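You operate a simulated robot arm through the tools that you are given. There is no shell and no other tool.

You run a simulated robot arm. Do the job below in one go: nothing can be reset, and whatever is moved stays where it is left.

Task
Mark the P-305 pad blue and shut it in the wooden case as the kept sample.
Fine: marked first; the marker goes back in its tube; the other pad stays unmarked.

Only the result counts: the job must be done as asked and must still hold three seconds after the hand-in. Knocking over, shifting, dropping, spilling or breaking anything else fails it.

Robot
A 7-joint arm with a two-finger parallel gripper, fixed in place. Base frame: the origin is at the foot of the arm, x ahead of it, y to its left, z up; the work surface is at about z = 80. Readings come in cm, rad, newtons and seconds.
Its first joint turns from -2.601 to 2.601 rad. Payload 3.43 kg.
The TCP is the grasp point between the finger pads, 3 cm short of the fingertips. In the tool frame z runs along the fingers and y along their closing line. Largest opening 9.4 cm; finger width 2.8, thickness 1; the body of the gripper, 5 by 9.6 cm, starts 5.5 cm behind the TCP.
Orientation is told as [roll, pitch, yaw] about the base's x, y, z axes, in that order, counted from this pose: with the fingers straight down and closing along the base's y, the tool's x points along the base's -x, its y along +y and its z along -z.

Tools
- The arm moves only by the tool arm_command. Its arguments are lists of equal length, an entry for each row: "travel": the shift along the tool's x, y, z in units of 25 mm (1.0 is 25 mm), a list of three; "delta_rot": the turn, a rotation vector about the tool's x, y, z in units of 8 degrees (1.0 is 8 degrees), a list of three; "grip": the opening, from 0 (shut) to 1 (fully open). In form: {"travel": [[dx, dy, dz], ...], "delta_rot": [[wx, wy, wz], ...], "grip": [grip, ...]}. A call has 1 to 20 rows; each row shifts and turns the commanded pose from where the row before left it, along the tool's axes as they then stand. A call with a number of a shift or a turn outside -1 to 1 is refused whole. Rows are played at 5 a second. More than 5 cm and 0.15 rad between two rows, or a gripper value outside its range, and nothing of the call is played. A pose out of reach is approached as far as the arm can. The call stops where the force on the tool passes 40 N (or 10 N more than at its start, if that is more) or the arm is blocked; 0.2 s more then pass. The fingers move at their own pace (about 4.5 cm/s each) and stop on an object; they squeeze with about 31 N. The grip force told is the motor's: it shows also when the fingers shut on nothing. Time passes only in rows, and 0.2 s behind the last, so rows that do not move let the fingers close. It gives the time, the measured TCP pose, the force on the tool (base axes), the opening and the grip force at its end, in the units of the frame above (readings bear some noise), with the torque about the TCP (base axes, N m) and any sound that the robot's microphone picked up, and new pictures: "pictures" is both (left out), scene, wrist or none.
- Cameras (640 x 400 px; columns grow to the right, rows downward): "scene" is fixed at [4.94, 64.84, 141.07]; the picture's right is [0.99, -0.16, 0.00], its down [-0.16, -0.95, -0.26] and it looks along [0.04, 0.26, -0.97] (base axes); focal length 214 px, centre (320, 200). "wrist" rides on the gripper at [7.6, 1.4, -10.3] in the tool frame; the picture's right is [-0.18, 0.98, 0.00], its down [-0.75, -0.14, -0.64] and it looks along [-0.63, -0.12, 0.77] (tool axes); focal length 243 px, centre (320, 200).
- measure_at(camera, pixels): for up to 12 pixels [column, row] of the newest picture of that camera ("zoom" is the newest enlarged one), the place [x, y, z] in the base frame of the surface seen there, good to about 0.2 cm. It takes no simulated time.
- enlarge(camera, box): a new picture of the part [left, top, right, bottom] of that camera's present view, enlarged. It takes no simulated time.
- job_done(): hands the job in; it is judged then, once.

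Open the gripper and draw the arm clear of the work before you hand the job in, unless the task says otherwise.

The tools are called after "Request:" by a JSON object that holds its "op" and its "data". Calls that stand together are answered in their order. arm_command: Moves the arm, as the interface text tells. Its arguments: {"type":"object","properties":{"travel":{"type":"array","items":{"type":"array","items":{"type":"number"}}},"delta_rot":{"type":"array","items":{"type":"array","items":{"type":"number"}}},"grip":{"type":"array","items":{"type":"number"}},"pictures":{"type":"string","enum":["both","scene","wrist","none"]}},"required":["travel","delta_rot","grip"]} The other tools are called the same way: measure_at (camera, pixels) gives the place of the surface under pixels of a picture; enlarge (camera, box) takes an enlarged picture of a part of a camera's view; job_done () hands the job in.

At the start:

```text
clock: 0.0
tcp_pos: [11.81, 98.0, 115.28]
tcp_rot: [-0.001, 0.002, 0.002]
ft_force: [-0.2, 0.3, 0.2]
torque: [0.01, -0.01, 0.02]
opening: 9.41
grasp_force: 0.0
```

scene: 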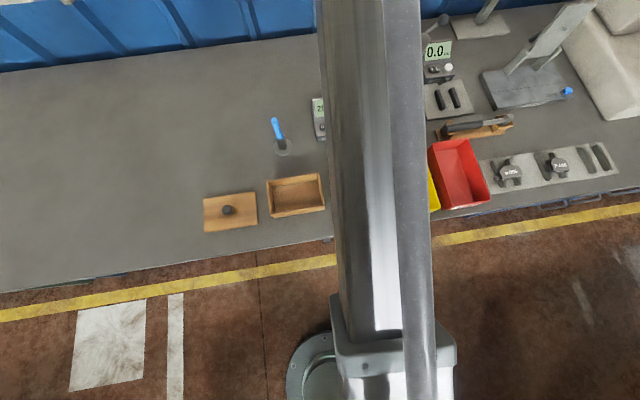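
wrist: 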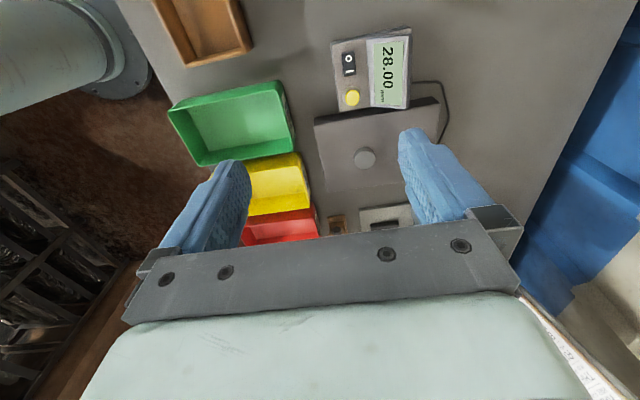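

The scene shows a wooden box with a lid beside it (230,212 / 295,195), a blue marker in a tube (278,135), and labelled items on the right (510,172; 558,165). I'll enlarge these areas.

Request:
{"op": "enlarge", "data": {"camera": "scene", "box": [420, 120, 640, 220]}}

Request:
{"op": "enlarge", "data": {"camera": "scene", "box": [190, 90, 340, 240]}}

Request:
{"op": "enlarge", "data": {"camera": "scene", "box": [410, 0, 640, 140]}}

```text
2.91 times, centred on (530, 170) of scene
```

zoom: 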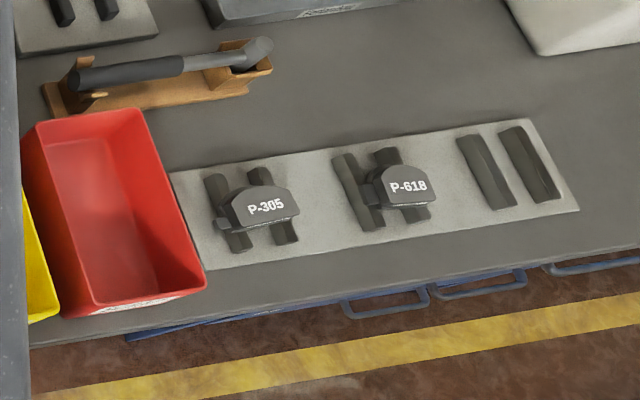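

```text
2.67 times, centred on (265, 165) of scene
```

zoom: 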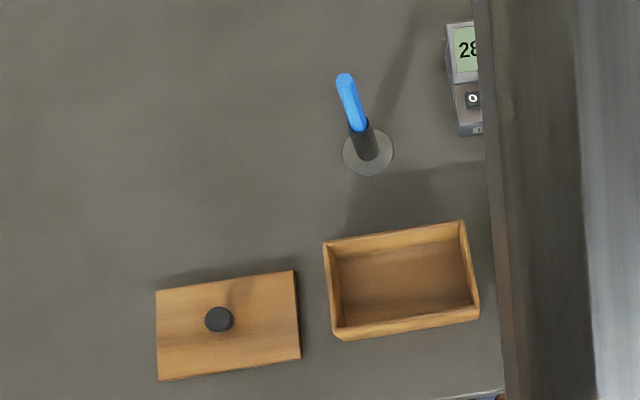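

```text
2.78 times, centred on (525, 70) of scene
```

zoom: 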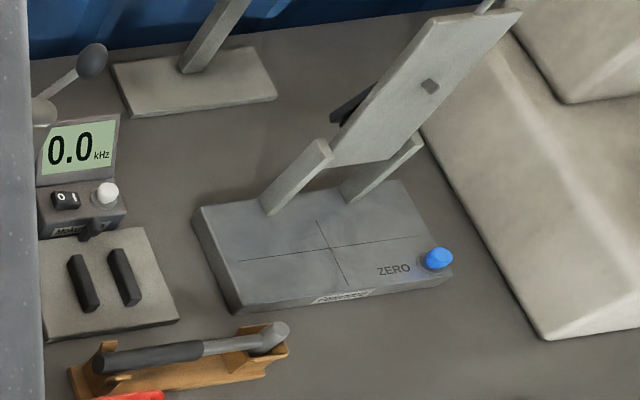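

I'll measure the key points: pads, rack rails, box, lid, marker.

Request:
{"op": "measure_at", "data": {"camera": "scene", "pixels": [[275, 119], [280, 134], [283, 152], [290, 150], [228, 211], [210, 199], [255, 194], [257, 226], [206, 232]]}}

Request:
{"op": "measure_at", "data": {"camera": "scene", "pixels": [[267, 181], [320, 174], [324, 209], [271, 216], [295, 195], [275, 187], [317, 202], [300, 177], [275, 211]]}}

Request:
{"op": "enlarge", "data": {"camera": "scene", "box": [480, 145, 580, 205]}}

```text
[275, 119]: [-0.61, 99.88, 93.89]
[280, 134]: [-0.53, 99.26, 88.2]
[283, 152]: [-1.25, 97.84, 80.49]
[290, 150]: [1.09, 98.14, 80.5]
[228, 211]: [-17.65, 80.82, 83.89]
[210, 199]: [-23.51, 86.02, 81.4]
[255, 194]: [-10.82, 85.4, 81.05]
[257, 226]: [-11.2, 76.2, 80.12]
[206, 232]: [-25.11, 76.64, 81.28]
```

```text
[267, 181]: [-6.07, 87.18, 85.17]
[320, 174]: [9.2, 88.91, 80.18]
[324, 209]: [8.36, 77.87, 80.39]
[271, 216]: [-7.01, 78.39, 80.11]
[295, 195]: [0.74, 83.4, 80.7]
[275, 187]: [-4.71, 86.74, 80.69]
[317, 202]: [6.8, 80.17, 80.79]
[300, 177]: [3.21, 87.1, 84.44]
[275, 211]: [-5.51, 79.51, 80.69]
```

```text
6.40 times, centred on (530, 175) of scene
```

zoom: 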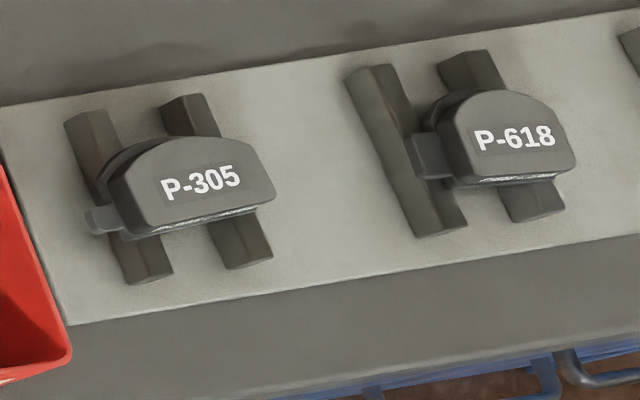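

Both pads lie on rail pairs with the label plate up. I'll measure P-305 in detail.

Request:
{"op": "measure_at", "data": {"camera": "zoom", "pixels": [[200, 185], [130, 185], [150, 225], [150, 150], [245, 145], [270, 190], [100, 220], [200, 145], [85, 120], [185, 100], [150, 270], [245, 258]]}}

Request:
{"op": "measure_at", "data": {"camera": "zoom", "pixels": [[30, 180], [510, 140], [430, 155], [455, 100], [500, 60], [300, 200], [250, 205], [160, 200], [120, 170], [190, 140], [110, 155], [65, 300]]}}

```text
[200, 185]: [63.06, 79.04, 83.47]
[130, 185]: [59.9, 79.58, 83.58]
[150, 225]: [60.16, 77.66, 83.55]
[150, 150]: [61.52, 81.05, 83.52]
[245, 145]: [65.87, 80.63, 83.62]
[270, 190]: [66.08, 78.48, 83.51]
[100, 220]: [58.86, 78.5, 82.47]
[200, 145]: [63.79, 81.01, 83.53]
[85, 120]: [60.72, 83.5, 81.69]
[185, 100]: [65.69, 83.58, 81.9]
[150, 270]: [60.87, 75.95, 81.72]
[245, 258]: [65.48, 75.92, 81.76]
```

```text
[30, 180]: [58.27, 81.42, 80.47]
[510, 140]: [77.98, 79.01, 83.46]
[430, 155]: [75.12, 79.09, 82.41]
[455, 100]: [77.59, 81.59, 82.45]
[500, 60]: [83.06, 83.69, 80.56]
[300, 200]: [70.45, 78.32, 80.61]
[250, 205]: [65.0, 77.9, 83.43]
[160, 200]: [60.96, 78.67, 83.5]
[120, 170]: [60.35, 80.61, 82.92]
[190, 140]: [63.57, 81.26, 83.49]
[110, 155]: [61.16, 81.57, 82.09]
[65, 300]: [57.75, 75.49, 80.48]
```

P-305's label face sits at about (63, 79.3, 83.5) and the marker stands upright near (-1, 99.9) with its top at z≈94. I'll move the hand sideways towards the marker at this height to view it with the wrist camera.

Request:
{"op": "arm_command", "data": {"travel": [[1, 0, 0], [1, 0, 0], [1, 0, 0], [1, 0, 0], [1, 0, 0], [1, 0, 0], [1, 0, 0], [0, 0, 0]], "delta_rot": [[0, 0, 0], [0, 0, 0], [0, 0, 0], [0, 0, 0], [0, 0, 0], [0, 0, 0], [0, 0, 0], [0, 0, 0]], "grip": [1, 1, 1, 1, 1, 1, 1, 1]}}

```text
clock: 1.8
tcp_pos: [-5.72, 98.16, 115.2]
tcp_rot: [0.0, 0.0, 0.0]
ft_force: [0.6, 0.1, -0.1]
torque: [-0.03, -0.01, 0.0]
opening: 9.42
grasp_force: 0.0
```

scene: 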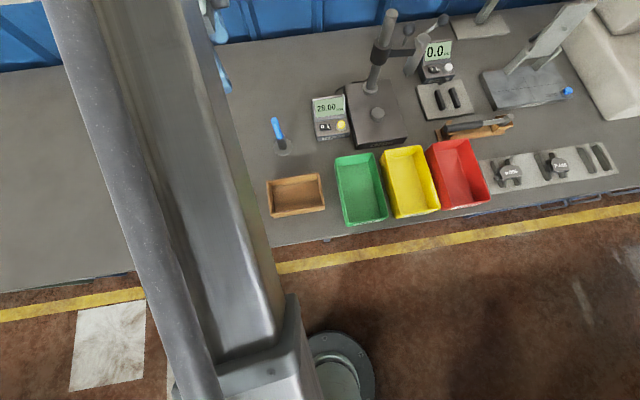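
wrist: 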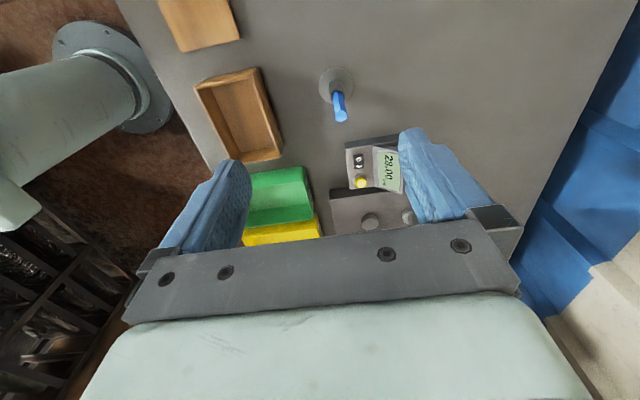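

The marker is at (340,95) in the wrist picture; I'll enlarge it and the box in both views.

Request:
{"op": "enlarge", "data": {"camera": "wrist", "box": [290, 50, 390, 130]}}

Request:
{"op": "enlarge", "data": {"camera": "scene", "box": [250, 105, 330, 165]}}

Request:
{"op": "measure_at", "data": {"camera": "wrist", "pixels": [[341, 116], [338, 97], [322, 80], [336, 68], [353, 82], [340, 105]]}}

Request:
{"op": "measure_at", "data": {"camera": "scene", "pixels": [[273, 118], [276, 125], [279, 135], [281, 140], [282, 146], [275, 150], [292, 147], [283, 156]]}}

```text
5.00 times, centred on (340, 90) of wrist
```

zoom: 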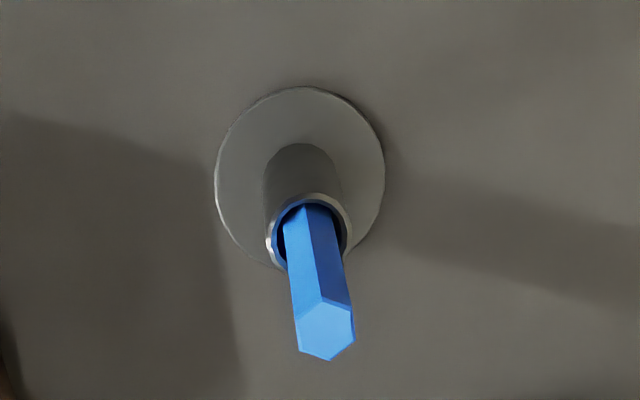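

```text
6.67 times, centred on (290, 135) of scene
```

zoom: 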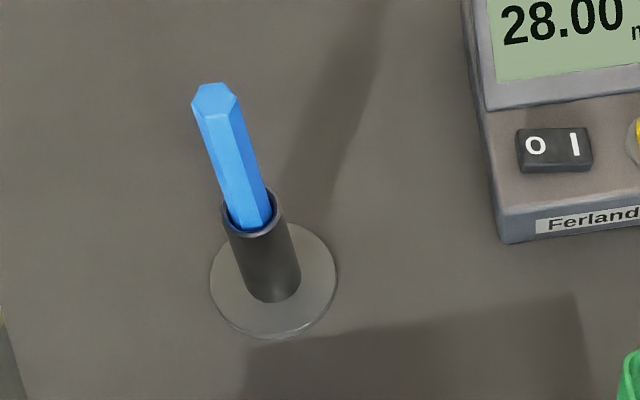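

```text
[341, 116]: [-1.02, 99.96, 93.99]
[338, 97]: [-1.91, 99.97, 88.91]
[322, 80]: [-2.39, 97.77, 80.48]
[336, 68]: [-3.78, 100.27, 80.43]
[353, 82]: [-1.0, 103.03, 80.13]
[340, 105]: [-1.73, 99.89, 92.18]
```

```text
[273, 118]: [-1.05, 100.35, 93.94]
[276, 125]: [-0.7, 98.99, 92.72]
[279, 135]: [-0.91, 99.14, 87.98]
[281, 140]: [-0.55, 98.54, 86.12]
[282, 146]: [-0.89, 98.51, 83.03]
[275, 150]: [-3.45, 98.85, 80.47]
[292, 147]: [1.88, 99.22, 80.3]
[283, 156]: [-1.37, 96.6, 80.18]
```

The hexagonal marker has its top at (-1.0, 99.9, 94) and the tube rim is at z≈86. Its flats face ±y, which suits the present closing direction, so I'll go above it and check the reach at this radius.

Request:
{"op": "arm_command", "data": {"travel": [[-0.944, 0.35, 0], [-0.944, 0.35, 0], [0, 0, 1], [0, 0, 1], [0, 0, 1], [0, 0, 1], [0, 0, 1], [0, 0, 1], [0, 0, 0]], "delta_rot": [[0, 0, 0], [0, 0, 0], [0, 0, 0], [0, 0, 0], [0, 0, 0], [0, 0, 0], [0, 0, 0], [0, 0, 0], [0, 0, 0]], "grip": [1, 1, 1, 1, 1, 1, 1, 1, 1]}}

```text
clock: 3.8
tcp_pos: [-0.91, 99.64, 100.19]
tcp_rot: [-0.001, -0.001, 0.001]
ft_force: [-0.7, 0.3, -0.5]
torque: [0.0, 0.0, -0.01]
opening: 9.39
grasp_force: 0.0
```

scene: 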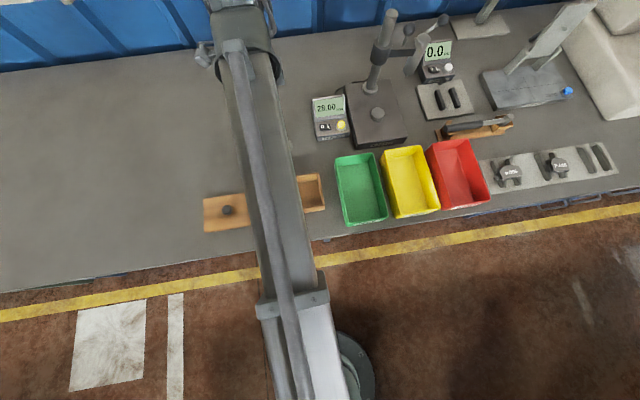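
wrist: 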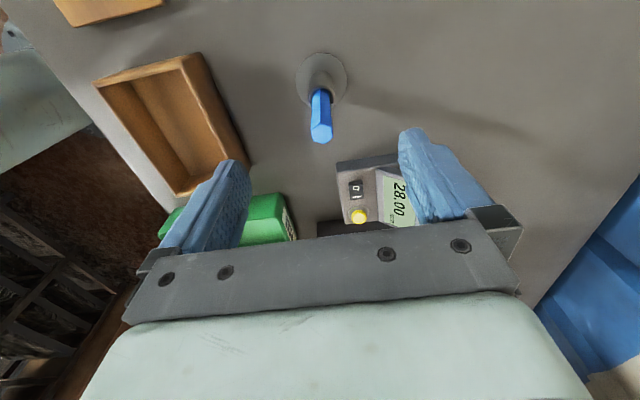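

The marker is aligned with the fingers at (320,130), and the hand reached y=99.64 here. I'll check the marker's place again from this closer view before going down.

Request:
{"op": "enlarge", "data": {"camera": "wrist", "box": [280, 50, 360, 150]}}

Request:
{"op": "measure_at", "data": {"camera": "wrist", "pixels": [[321, 135], [313, 132], [330, 132], [320, 110], [313, 95], [330, 95], [321, 128]]}}

```text
4.00 times, centred on (320, 100) of wrist
```

zoom: 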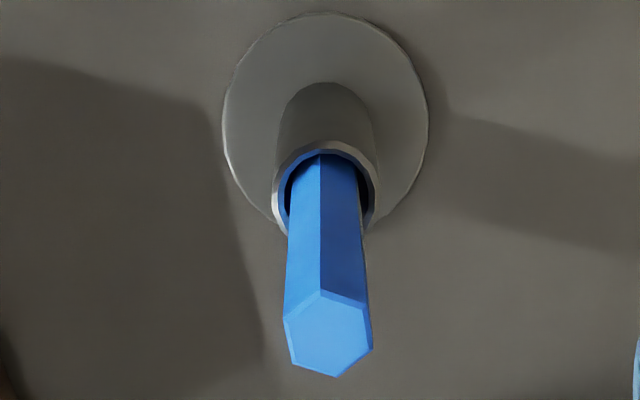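

```text
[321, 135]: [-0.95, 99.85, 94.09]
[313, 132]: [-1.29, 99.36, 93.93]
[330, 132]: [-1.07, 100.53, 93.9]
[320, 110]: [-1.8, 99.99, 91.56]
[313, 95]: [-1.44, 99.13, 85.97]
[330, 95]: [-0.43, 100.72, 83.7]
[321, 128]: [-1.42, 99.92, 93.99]
```

The marker's centre is (-0.95, 99.95). I'll shift slightly in +y and go down to z≈91 with the fingers open.

Request:
{"op": "arm_command", "data": {"travel": [[0, 0.1, 1], [0, 0, 1], [0, 0, 1], [0, 0, 0.65], [0, 0, 0], [0, 0, 0]], "delta_rot": [[0, 0, 0], [0, 0, 0], [0, 0, 0], [0, 0, 0], [0, 0, 0], [0, 0, 0]], "grip": [1, 1, 1, 1, 1, 1]}}

```text
clock: 5.2
tcp_pos: [-1.04, 100.09, 91.02]
tcp_rot: [0.0, -0.001, 0.001]
ft_force: [-0.2, -0.6, 0.5]
torque: [0.05, 0.03, 0.01]
opening: 9.41
grasp_force: 0.2
```

scene: 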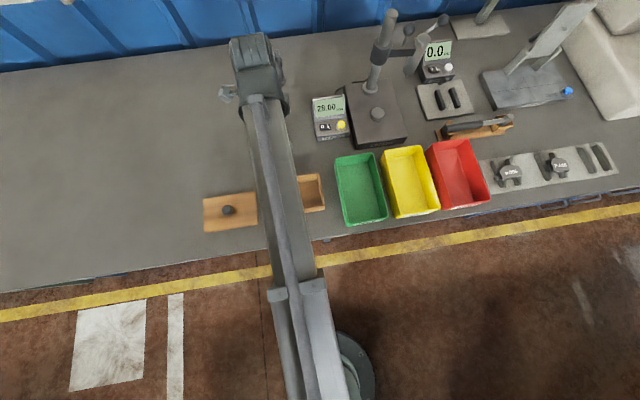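
wrist: 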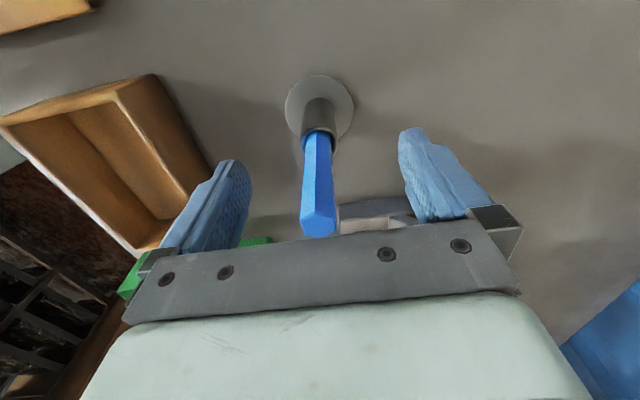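

The marker is centred between the fingers at (318,180). I'll close the gripper.

Request:
{"op": "arm_command", "data": {"travel": [[0, 0, 0], [0, 0, 0], [0, 0, 0], [0, 0, 0], [0, 0, 0], [0, 0, 0], [0, 0, 0]], "delta_rot": [[0, 0, 0], [0, 0, 0], [0, 0, 0], [0, 0, 0], [0, 0, 0], [0, 0, 0], [0, 0, 0]], "grip": [0.6, 0.3, 0.1, 0, 0, 0, 0]}}

```text
clock: 6.8
tcp_pos: [-0.94, 100.08, 91.02]
tcp_rot: [0.001, 0.001, 0.0]
ft_force: [0.9, 0.4, 0.5]
torque: [0.03, 0.0, -0.01]
opening: 1.43
grasp_force: 31.3
```

scene: 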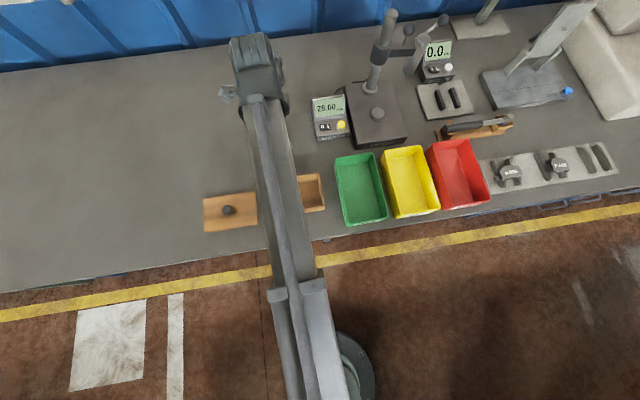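
wrist: 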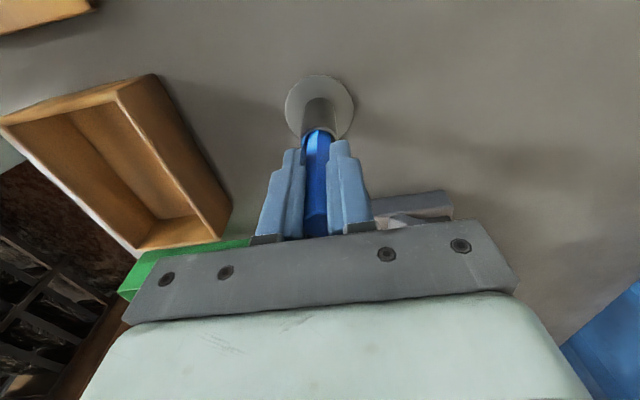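

The marker is gripped (opening 1.43, 31 N). I'll lift it straight up out of the tube.

Request:
{"op": "arm_command", "data": {"travel": [[0, 0, -0.4], [0, 0, -0.8], [0, 0, -1], [0, 0, -1], [0, 0, -1], [0, 0, -1], [0, 0, 0]], "delta_rot": [[0, 0, 0], [0, 0, 0], [0, 0, 0], [0, 0, 0], [0, 0, 0], [0, 0, 0], [0, 0, 0]], "grip": [0, 0, 0, 0, 0, 0, 0]}}

```text
clock: 8.4
tcp_pos: [-0.97, 100.01, 104.13]
tcp_rot: [0.002, 0.001, 0.001]
ft_force: [-0.2, 0.9, -0.5]
torque: [0.0, -0.03, 0.02]
opening: 1.42
grasp_force: 31.1
```

scene: 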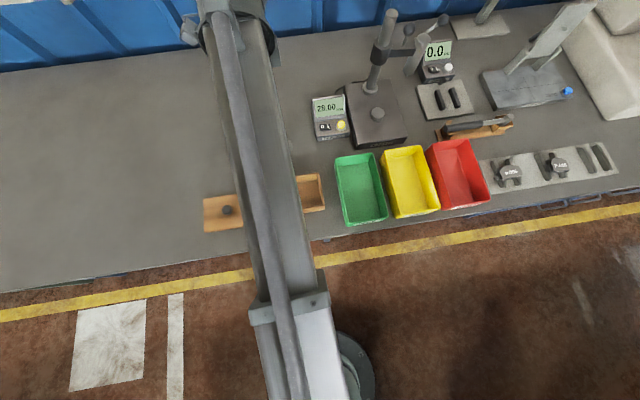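
wrist: 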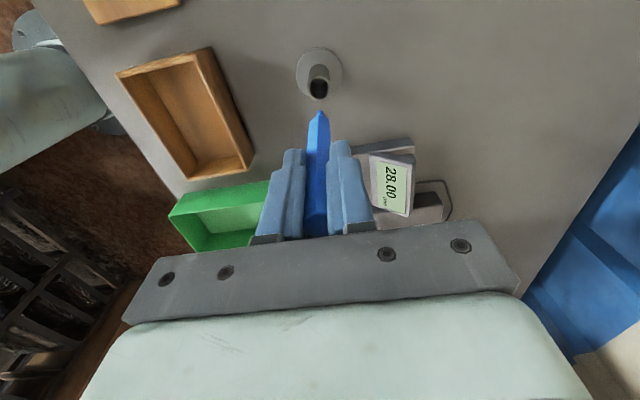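

The marker is out with its tip at (320,113). I'll enlarge and measure the tip and the tube mouth.

Request:
{"op": "enlarge", "data": {"camera": "wrist", "box": [280, 40, 360, 170]}}

Request:
{"op": "measure_at", "data": {"camera": "wrist", "pixels": [[320, 114], [319, 118], [319, 125], [320, 88], [309, 86], [331, 86], [320, 79], [319, 98]]}}

```text
3.08 times, centred on (320, 105) of wrist
```

zoom: 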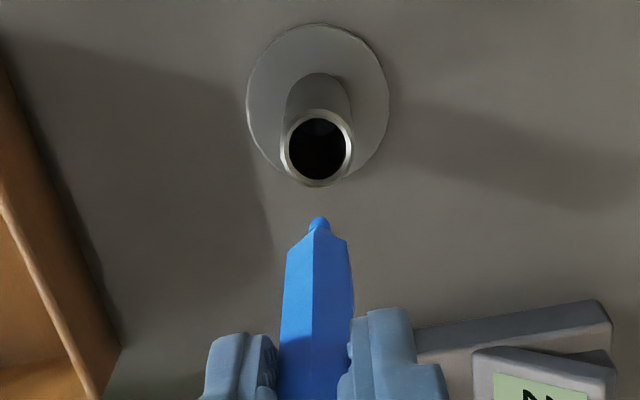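

```text
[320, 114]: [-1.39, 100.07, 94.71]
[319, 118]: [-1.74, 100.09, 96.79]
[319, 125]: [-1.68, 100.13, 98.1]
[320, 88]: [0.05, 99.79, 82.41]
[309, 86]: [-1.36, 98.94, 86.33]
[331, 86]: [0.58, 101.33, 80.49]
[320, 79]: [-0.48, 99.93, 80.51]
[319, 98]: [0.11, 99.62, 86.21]
```

The tip is about 9.8 cm below the TCP. I'll measure the tall obstacles on the way to the pads.

Request:
{"op": "measure_at", "data": {"camera": "scene", "pixels": [[390, 14], [375, 80], [408, 32], [442, 20], [415, 60], [376, 115], [490, 8], [570, 15], [437, 50], [480, 125], [455, 145], [360, 158]]}}

Request:
{"op": "measure_at", "data": {"camera": "scene", "pixels": [[485, 160], [612, 175], [610, 148], [490, 205], [484, 75], [565, 92], [530, 60], [510, 122], [440, 185], [410, 150], [430, 105], [470, 100]]}}

```text
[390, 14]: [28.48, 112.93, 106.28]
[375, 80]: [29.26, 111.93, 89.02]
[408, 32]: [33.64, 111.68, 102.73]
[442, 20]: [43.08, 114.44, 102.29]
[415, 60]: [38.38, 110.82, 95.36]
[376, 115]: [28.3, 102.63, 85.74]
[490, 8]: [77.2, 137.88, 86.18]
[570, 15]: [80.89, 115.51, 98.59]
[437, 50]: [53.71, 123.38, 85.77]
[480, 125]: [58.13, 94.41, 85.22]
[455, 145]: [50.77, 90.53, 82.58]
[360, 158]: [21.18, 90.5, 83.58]
```

```text
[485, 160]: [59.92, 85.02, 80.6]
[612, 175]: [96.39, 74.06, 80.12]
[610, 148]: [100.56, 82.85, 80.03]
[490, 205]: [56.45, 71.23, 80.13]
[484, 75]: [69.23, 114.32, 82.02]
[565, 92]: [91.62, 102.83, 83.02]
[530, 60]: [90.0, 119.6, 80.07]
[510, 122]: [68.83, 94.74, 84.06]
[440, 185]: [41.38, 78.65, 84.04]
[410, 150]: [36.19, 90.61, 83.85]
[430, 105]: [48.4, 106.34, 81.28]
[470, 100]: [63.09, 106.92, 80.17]
```

Everything tall lies at y>110, outside my path. I'll rise to z≈112 and travel towards P-305, staying inside radius 98.

Request:
{"op": "arm_command", "data": {"travel": [[0, 0, -0.84], [0, 0, -0.84], [0, 0, -0.84], [0, 0, -0.84], [-0.946, -0.369, 0], [-0.946, -0.369, 0], [-0.946, -0.369, 0], [-0.946, -0.369, 0], [-0.946, -0.369, 0], [-0.946, -0.369, 0], [-0.946, -0.369, 0], [-0.946, -0.369, 0], [-0.946, -0.369, 0], [-0.946, -0.369, 0], [-0.946, -0.369, 0], [-0.946, -0.369, 0], [-0.946, -0.369, 0]], "delta_rot": [[0, 0, 0], [0, 0, 0], [0, 0, 0], [0, 0, 0], [0, 0, 0], [0, 0, 0], [0, 0, 0], [0, 0, 0], [0, 0, 0], [0, 0, 0], [0, 0, 0], [0, 0, 0], [0, 0, 0], [0, 0, 0], [0, 0, 0], [0, 0, 0], [0, 0, 0]], "grip": [0, 0, 0, 0, 0, 0, 0, 0, 0, 0, 0, 0, 0, 0, 0, 0, 0], "pictures": "scene"}}

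Request:
{"op": "arm_command", "data": {"travel": [[-0.946, -0.369, 0], [-0.946, -0.369, 0], [-0.946, -0.369, 0], [-0.946, -0.369, 0], [-0.946, -0.369, 0], [-0.946, -0.369, 0], [-0.946, -0.369, 0], [-0.946, -0.369, 0], [-0.946, -0.369, 0], [-0.946, -0.369, 0], [-0.946, -0.369, 0], [-0.946, -0.369, 0], [-0.946, -0.369, 0], [0, 0, 0]], "delta_rot": [[0, 0, 0], [0, 0, 0], [0, 0, 0], [0, 0, 0], [0, 0, 0], [0, 0, 0], [0, 0, 0], [0, 0, 0], [0, 0, 0], [0, 0, 0], [0, 0, 0], [0, 0, 0], [0, 0, 0], [0, 0, 0]], "grip": [0, 0, 0, 0, 0, 0, 0, 0, 0, 0, 0, 0, 0, 0]}}

```text
clock: 12.0
tcp_pos: [29.78, 88.23, 112.71]
tcp_rot: [0.0, 0.001, -0.001]
ft_force: [-0.1, 0.2, -0.3]
torque: [-0.02, 0.0, 0.0]
opening: 1.44
grasp_force: 30.7
```

scene: 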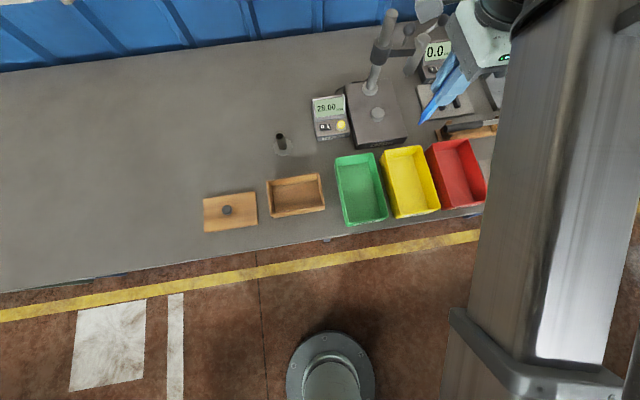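

```text
clock: 15.0
tcp_pos: [60.41, 76.14, 112.62]
tcp_rot: [0.002, -0.001, -0.002]
ft_force: [0.1, -0.3, -0.8]
torque: [0.01, -0.02, -0.01]
opening: 1.44
grasp_force: 31.3
```

scene: 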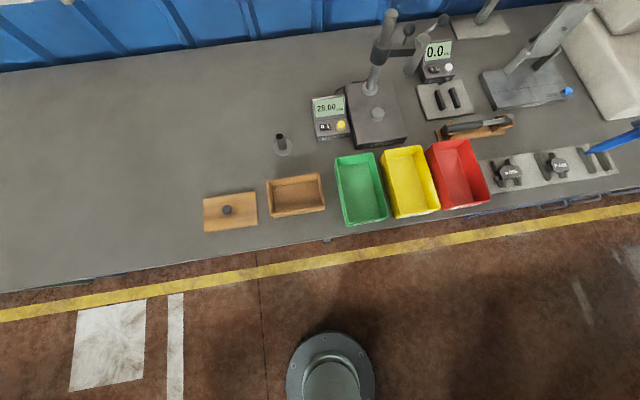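
wrist: 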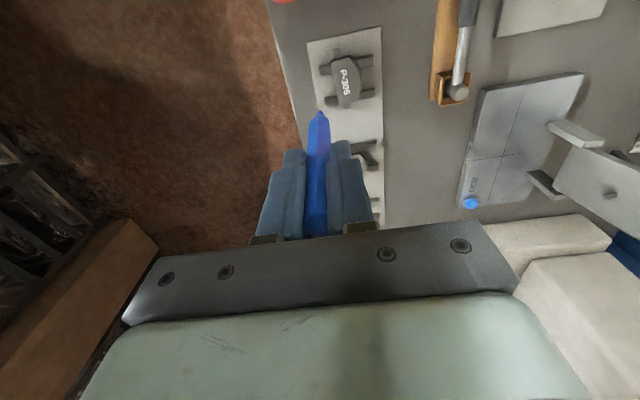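

P-305 is visible at (348,82) in the wrist picture. I'll enlarge it and measure its outline.

Request:
{"op": "enlarge", "data": {"camera": "wrist", "box": [300, 25, 400, 125]}}

Request:
{"op": "enlarge", "data": {"camera": "scene", "box": [485, 150, 535, 190]}}

```text
4.00 times, centred on (350, 75) of wrist
```

zoom: 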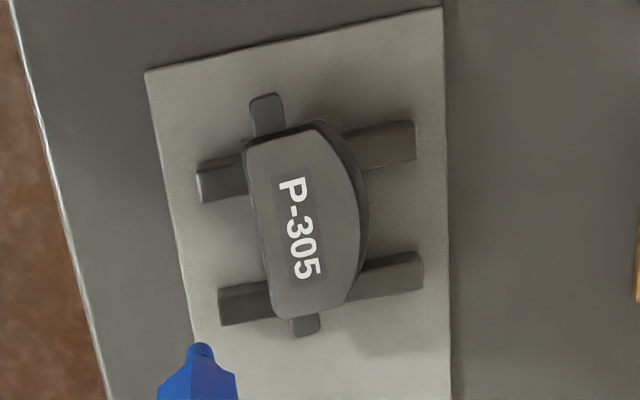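

```text
10.00 times, centred on (510, 170) of scene
```

zoom: 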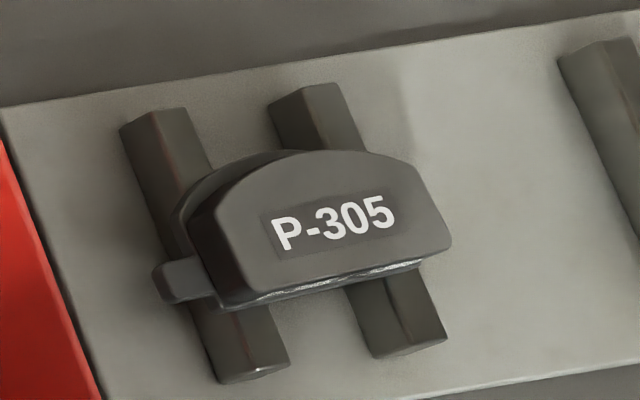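

I'll measure the pad's outline, ears and rails from the wrist view.

Request:
{"op": "measure_at", "data": {"camera": "wrist", "pixels": [[333, 64], [348, 58.5], [358, 72.5], [354, 99], [341, 102.5], [345, 82.5], [336.75, 51], [346.5, 107], [322, 71], [372, 60], [328, 101], [374, 92.5]]}}

Request:
{"op": "measure_at", "data": {"camera": "wrist", "pixels": [[336, 85], [361, 85], [321, 113], [337, 55], [346, 104.5], [361.5, 78]]}}

Request:
{"op": "measure_at", "data": {"camera": "zoom", "pixels": [[320, 160], [250, 285], [445, 245], [220, 210], [400, 170], [170, 280], [225, 180], [330, 230], [340, 280], [420, 215]]}}

```text
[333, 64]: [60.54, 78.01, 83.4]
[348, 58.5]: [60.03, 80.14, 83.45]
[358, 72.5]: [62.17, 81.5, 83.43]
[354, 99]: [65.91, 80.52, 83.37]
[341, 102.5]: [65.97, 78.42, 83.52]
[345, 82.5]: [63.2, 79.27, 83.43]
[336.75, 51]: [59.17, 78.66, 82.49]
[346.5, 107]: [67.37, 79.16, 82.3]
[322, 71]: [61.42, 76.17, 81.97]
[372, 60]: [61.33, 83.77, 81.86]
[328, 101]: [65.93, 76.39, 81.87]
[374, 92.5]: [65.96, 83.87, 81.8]
```

```text
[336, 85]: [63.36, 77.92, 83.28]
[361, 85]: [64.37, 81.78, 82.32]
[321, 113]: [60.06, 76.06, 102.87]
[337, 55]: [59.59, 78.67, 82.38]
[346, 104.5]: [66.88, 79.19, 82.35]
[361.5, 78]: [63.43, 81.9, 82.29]
```

```text
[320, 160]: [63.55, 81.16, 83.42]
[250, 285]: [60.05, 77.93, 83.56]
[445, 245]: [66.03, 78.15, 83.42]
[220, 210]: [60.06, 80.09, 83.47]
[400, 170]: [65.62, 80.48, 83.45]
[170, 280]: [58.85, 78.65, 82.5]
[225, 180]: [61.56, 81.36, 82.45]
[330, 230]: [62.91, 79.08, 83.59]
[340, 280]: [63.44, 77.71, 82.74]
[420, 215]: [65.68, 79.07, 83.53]
```

The label face spans x 60–66, y 77.8–81.4 at z=83.4, and the left rail under it is at x≈61.4. I'll bring the tip above the face's left end (60.85, 78.7), clear of the printed label and over the rail, and stop about 1.5 cm above.

Request:
{"op": "arm_command", "data": {"travel": [[-0.066, 0.537, 0], [-0.066, 0.537, 0], [0, 0, 1], [0, 0, 1], [0, 0, 1], [0, 0, 1], [0, 0, 1], [0, 0, 1], [0, 0, 1], [0, 0, 0]], "delta_rot": [[0, 0, 0], [0, 0, 0], [0, 0, 0], [0, 0, 0], [0, 0, 0], [0, 0, 0], [0, 0, 0], [0, 0, 0], [0, 0, 0], [0, 0, 0]], "grip": [0, 0, 0, 0, 0, 0, 0, 0, 0, 0]}}

```text
clock: 17.2
tcp_pos: [60.57, 78.85, 94.96]
tcp_rot: [0.0, -0.001, -0.001]
ft_force: [-0.4, 0.1, 1.1]
torque: [-0.03, -0.04, 0.0]
opening: 1.46
grasp_force: 31.0
```

scene: 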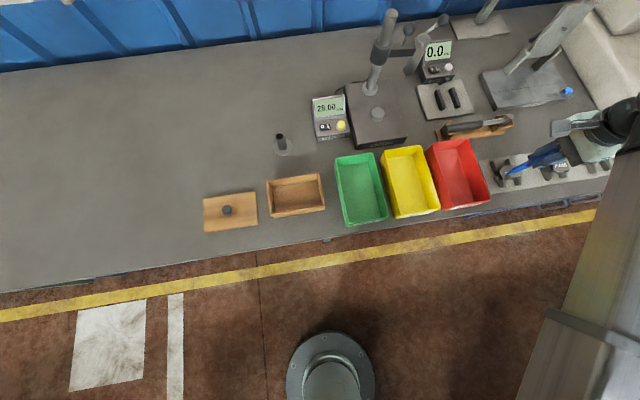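
wrist: 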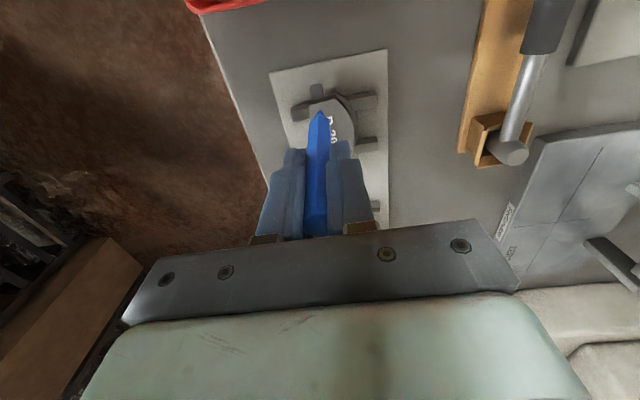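

Request:
{"op": "enlarge", "data": {"camera": "wrist", "box": [280, 75, 360, 155]}}

Request:
{"op": "enlarge", "data": {"camera": "scene", "box": [485, 140, 555, 190]}}

Request:
{"op": "measure_at", "data": {"camera": "wrist", "pixels": [[320, 112], [320, 115], [319, 108], [312, 108]]}}

```text
5.00 times, centred on (320, 115) of wrist
```

zoom: 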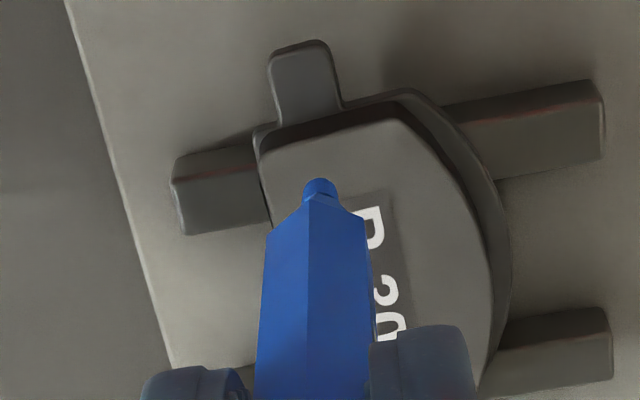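

```text
8.00 times, centred on (520, 165) of scene
```

zoom: 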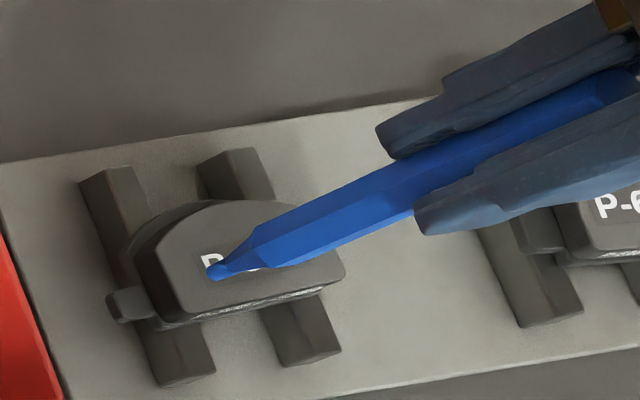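

```text
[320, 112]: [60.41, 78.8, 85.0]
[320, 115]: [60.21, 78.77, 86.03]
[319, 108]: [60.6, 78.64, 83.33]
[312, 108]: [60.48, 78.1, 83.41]
```

The tip hangs at about z≈85 above the left end of P-305's face. I'll go down about 1 cm and read the force.

Request:
{"op": "arm_command", "data": {"travel": [[0, 0, 0.15], [0, 0, 0.15], [0, 0, 0.1], [0, 0, 0]], "delta_rot": [[0, 0, 0], [0, 0, 0], [0, 0, 0], [0, 0, 0]], "grip": [0, 0, 0, 0]}}

Request:
{"op": "enlarge", "data": {"camera": "wrist", "box": [280, 75, 360, 155]}}

Request:
{"op": "enlarge", "data": {"camera": "scene", "box": [485, 140, 555, 190]}}

```text
clock: 18.2
tcp_pos: [60.63, 78.83, 94.11]
tcp_rot: [0.001, 0.0, 0.0]
ft_force: [-0.5, 1.1, 7.0]
torque: [0.01, -0.03, 0.01]
opening: 1.44
grasp_force: 31.5
```

scene: 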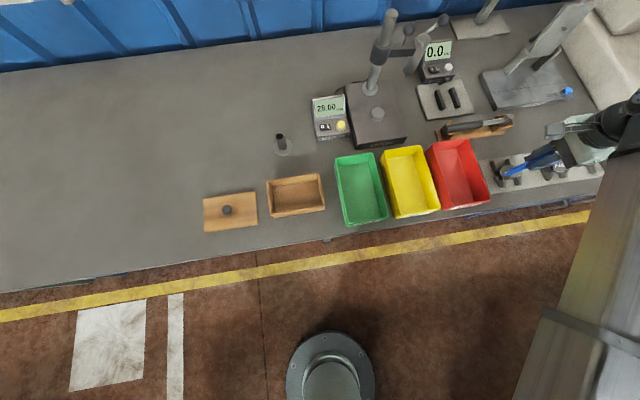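
wrist: 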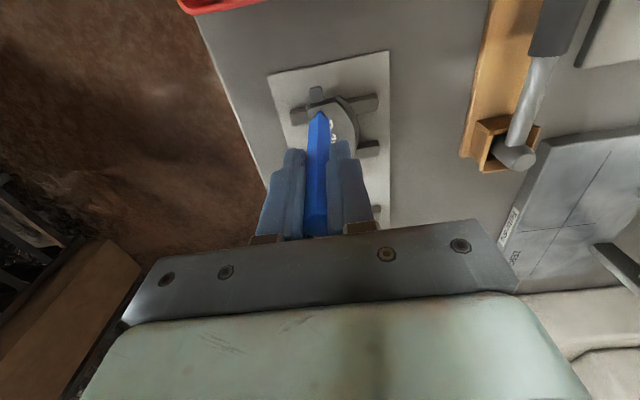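

```text
5.00 times, centred on (320, 115) of wrist
```

zoom: 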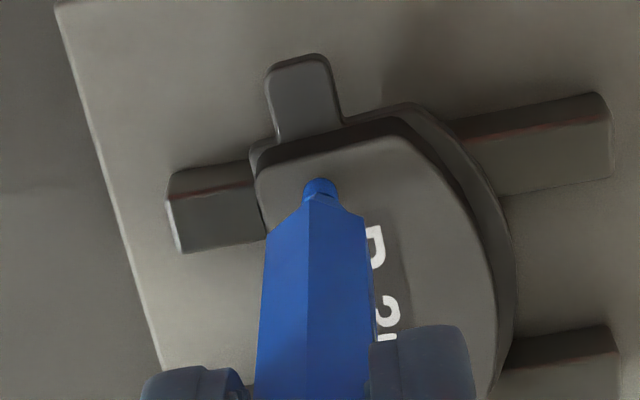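

```text
8.00 times, centred on (520, 165) of scene
```

zoom: 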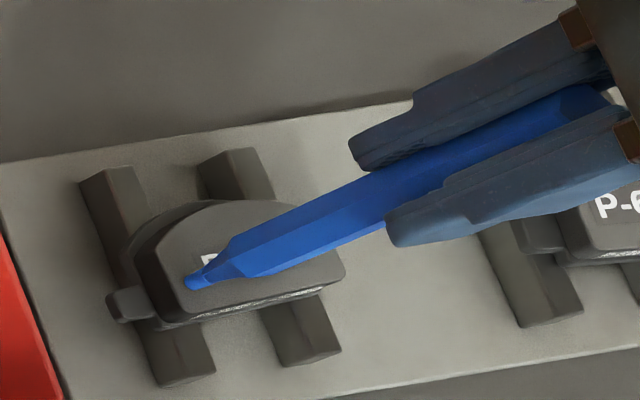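

The tip is touching (7 N up). I'll draw a short stroke of about 1.5 cm in +y along the left end of the face, with light pressure.

Request:
{"op": "arm_command", "data": {"travel": [[0, 0.1, 0], [0, 0.1, 0], [0, 0.1, 0], [0, 0.1, 0], [0, 0.1, 0], [0, 0.1, 0], [0, 0, 0]], "delta_rot": [[0, 0, 0], [0, 0, 0], [0, 0, 0], [0, 0, 0], [0, 0, 0], [0, 0, 0], [0, 0, 0]], "grip": [0, 0, 0, 0, 0, 0, 0]}}

Request:
{"op": "enlarge", "data": {"camera": "wrist", "box": [280, 75, 360, 155]}}

```text
clock: 19.8
tcp_pos: [60.65, 80.4, 94.1]
tcp_rot: [0.001, 0.0, 0.0]
ft_force: [0.2, -2.9, 10.5]
torque: [-0.3, -0.02, 0.0]
opening: 1.45
grasp_force: 30.7
```

scene: 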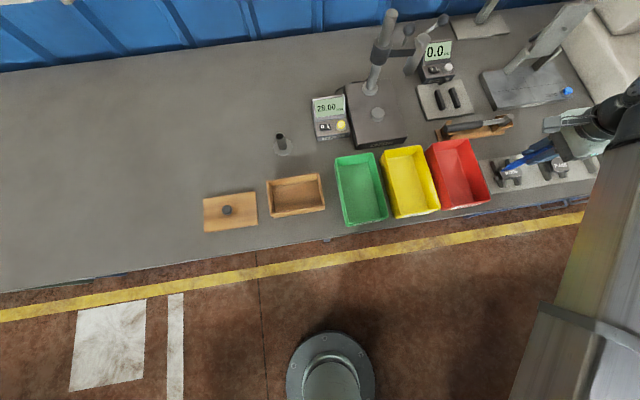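
wrist: 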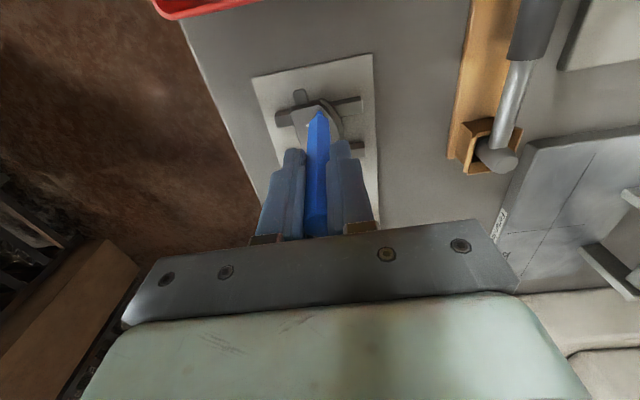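

```text
5.00 times, centred on (320, 115) of wrist
```

zoom: 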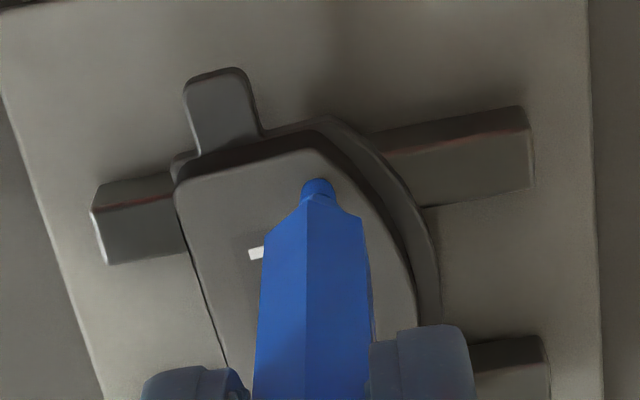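

I see no line on the face in this view yet. I'll lift the tip 1.5 cm and look at the pad closely.

Request:
{"op": "arm_command", "data": {"travel": [[0, 0, -0.3], [0, 0, -0.7], [0, 0, -1], [0, 0, 0]], "delta_rot": [[0, 0, 0], [0, 0, 0], [0, 0, 0], [0, 0, 0]], "grip": [0, 0, 0, 0]}}

Request:
{"op": "enlarge", "data": {"camera": "wrist", "box": [280, 65, 360, 145]}}

Request:
{"op": "enlarge", "data": {"camera": "scene", "box": [485, 145, 545, 190]}}

```text
clock: 20.8
tcp_pos: [60.64, 80.3, 99.16]
tcp_rot: [-0.001, 0.0, 0.0]
ft_force: [-0.3, 0.7, 0.1]
torque: [0.01, -0.01, 0.01]
opening: 1.44
grasp_force: 31.1
```

scene: 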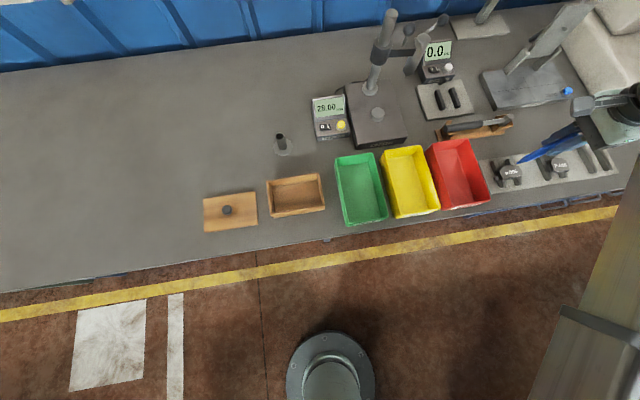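
wrist: 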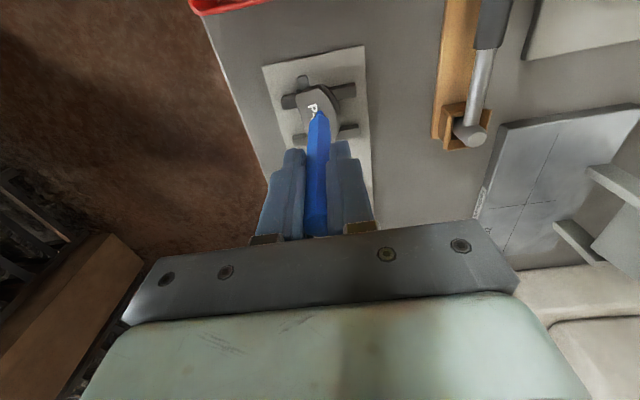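

```text
5.00 times, centred on (320, 105) of wrist
```

zoom: 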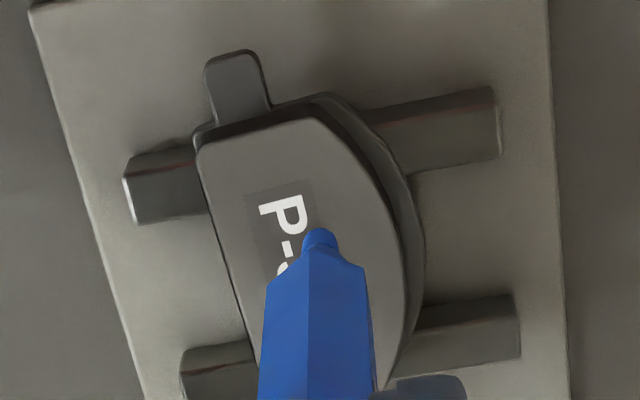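

```text
8.89 times, centred on (515, 168) of scene
```

zoom: 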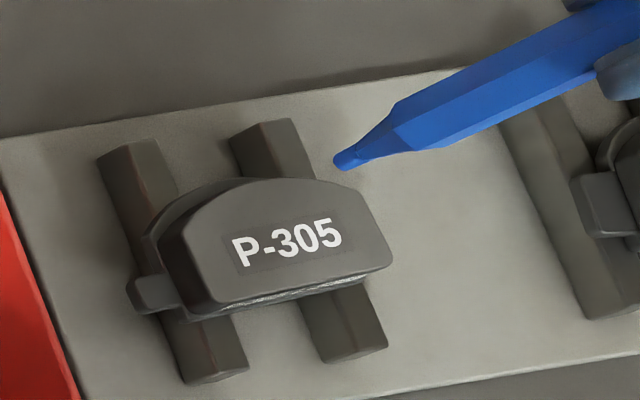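

There's no visible mark from that stroke at the end of the face, so it may need to be nearer the middle of the pad. I'll move above (62.5, 80.5), between label and arc, and come down again.

Request:
{"op": "arm_command", "data": {"travel": [[-0.7, 0.12, 0], [0, 0, 0.8], [0, 0, 0.8], [0, 0, 0.2], [0, 0, 0.1], [0, 0, 0.1], [0, 0, 0]], "delta_rot": [[0, 0, 0], [0, 0, 0], [0, 0, 0], [0, 0, 0], [0, 0, 0], [0, 0, 0], [0, 0, 0]], "grip": [0, 0, 0, 0, 0, 0, 0]}}

Request:
{"op": "enlarge", "data": {"camera": "wrist", "box": [280, 65, 360, 145]}}

Request:
{"op": "enlarge", "data": {"camera": "scene", "box": [485, 145, 545, 190]}}

```text
clock: 22.4
tcp_pos: [62.21, 80.54, 94.13]
tcp_rot: [0.001, 0.003, 0.0]
ft_force: [0.5, 0.7, 5.6]
torque: [0.05, 0.01, -0.02]
opening: 1.44
grasp_force: 31.3
```

scene: 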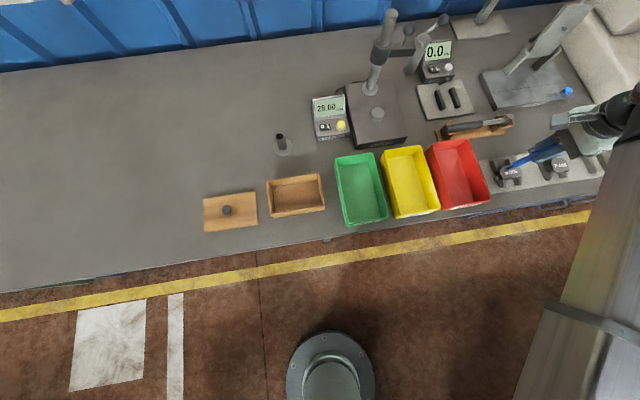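
wrist: 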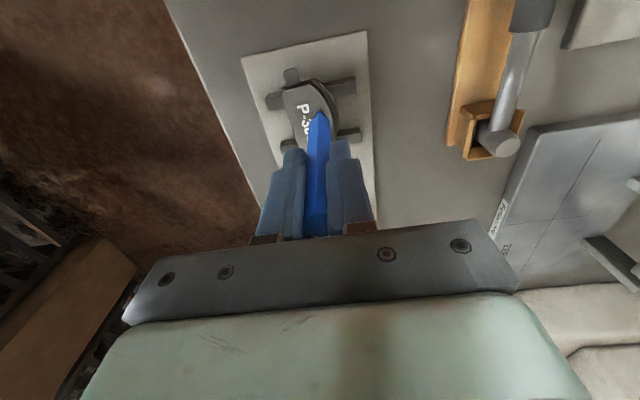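

```text
5.00 times, centred on (320, 105) of wrist
```

zoom: 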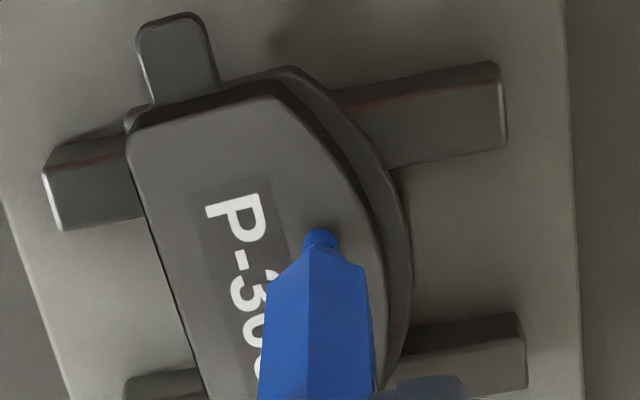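

```text
8.89 times, centred on (515, 168) of scene
```

zoom: 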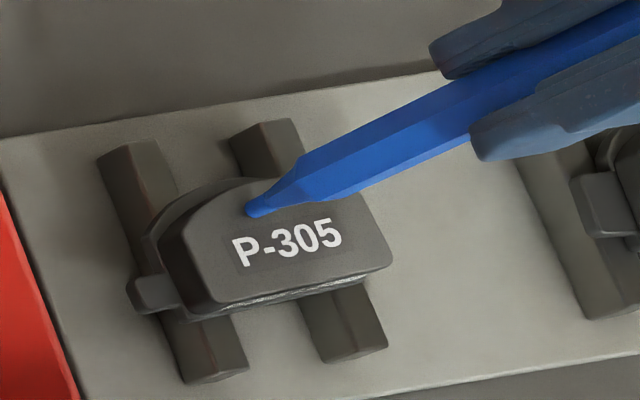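

Contact again at 5.6 N. I'll draw about 2 cm in +x so the track stays in the camera's view, and then check.

Request:
{"op": "arm_command", "data": {"travel": [[-0.1, 0, 0], [-0.1, 0, 0], [-0.1, 0, 0], [-0.1, 0, 0], [-0.1, 0, 0], [-0.1, 0, 0], [-0.1, 0, 0], [-0.1, 0, 0], [0, 0, 0], [0, 0, 0]], "delta_rot": [[0, 0, 0], [0, 0, 0], [0, 0, 0], [0, 0, 0], [0, 0, 0], [0, 0, 0], [0, 0, 0], [0, 0, 0], [0, 0, 0], [0, 0, 0]], "grip": [0, 0, 0, 0, 0, 0, 0, 0, 0, 0]}}

Request:
{"op": "enlarge", "data": {"camera": "wrist", "box": [270, 55, 350, 135]}}

Request:
{"op": "enlarge", "data": {"camera": "scene", "box": [485, 145, 545, 190]}}

```text
clock: 24.6
tcp_pos: [64.43, 80.63, 94.06]
tcp_rot: [-0.001, 0.0, 0.001]
ft_force: [-2.4, 0.6, 10.8]
torque: [0.07, 0.29, 0.03]
opening: 1.44
grasp_force: 31.0
```

scene: 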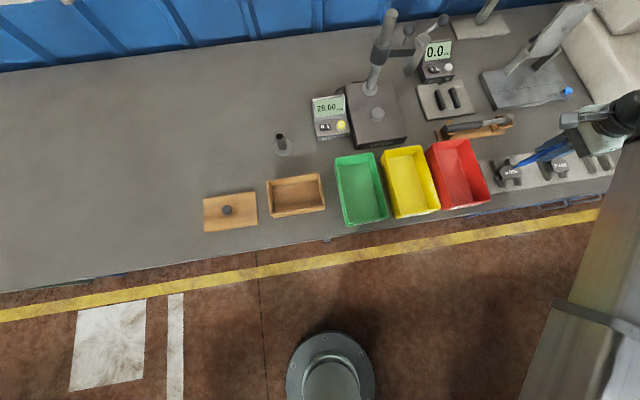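
wrist: 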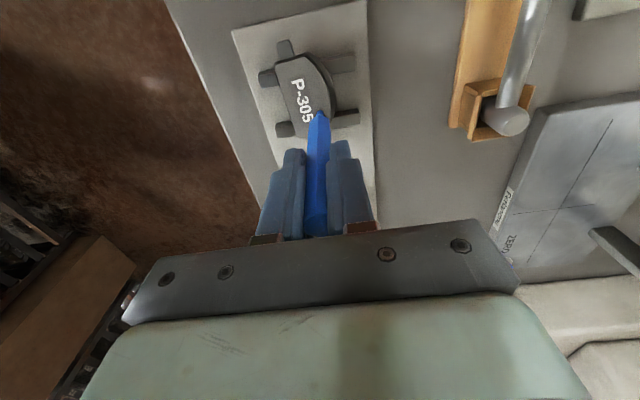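

```text
5.00 times, centred on (310, 95) of wrist
```

zoom: 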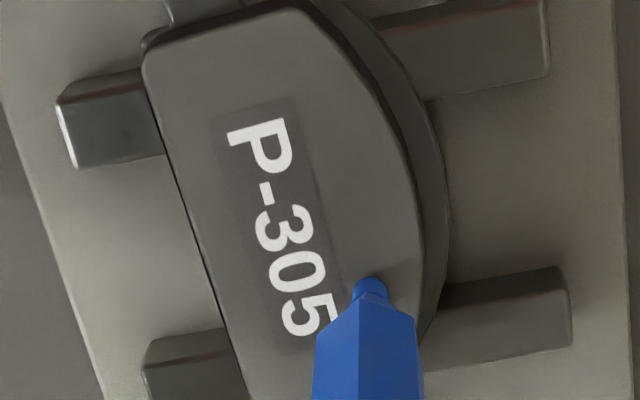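

```text
8.89 times, centred on (515, 168) of scene
```

zoom: 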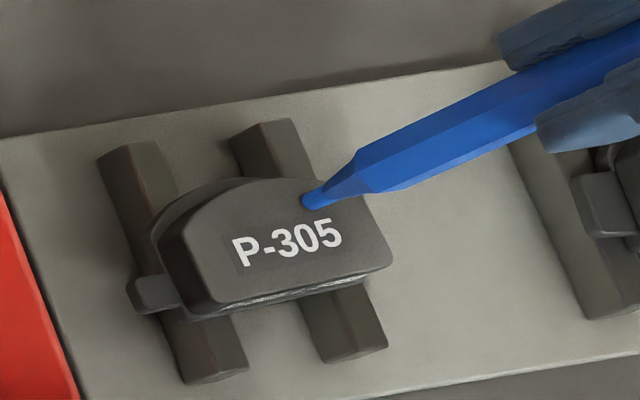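

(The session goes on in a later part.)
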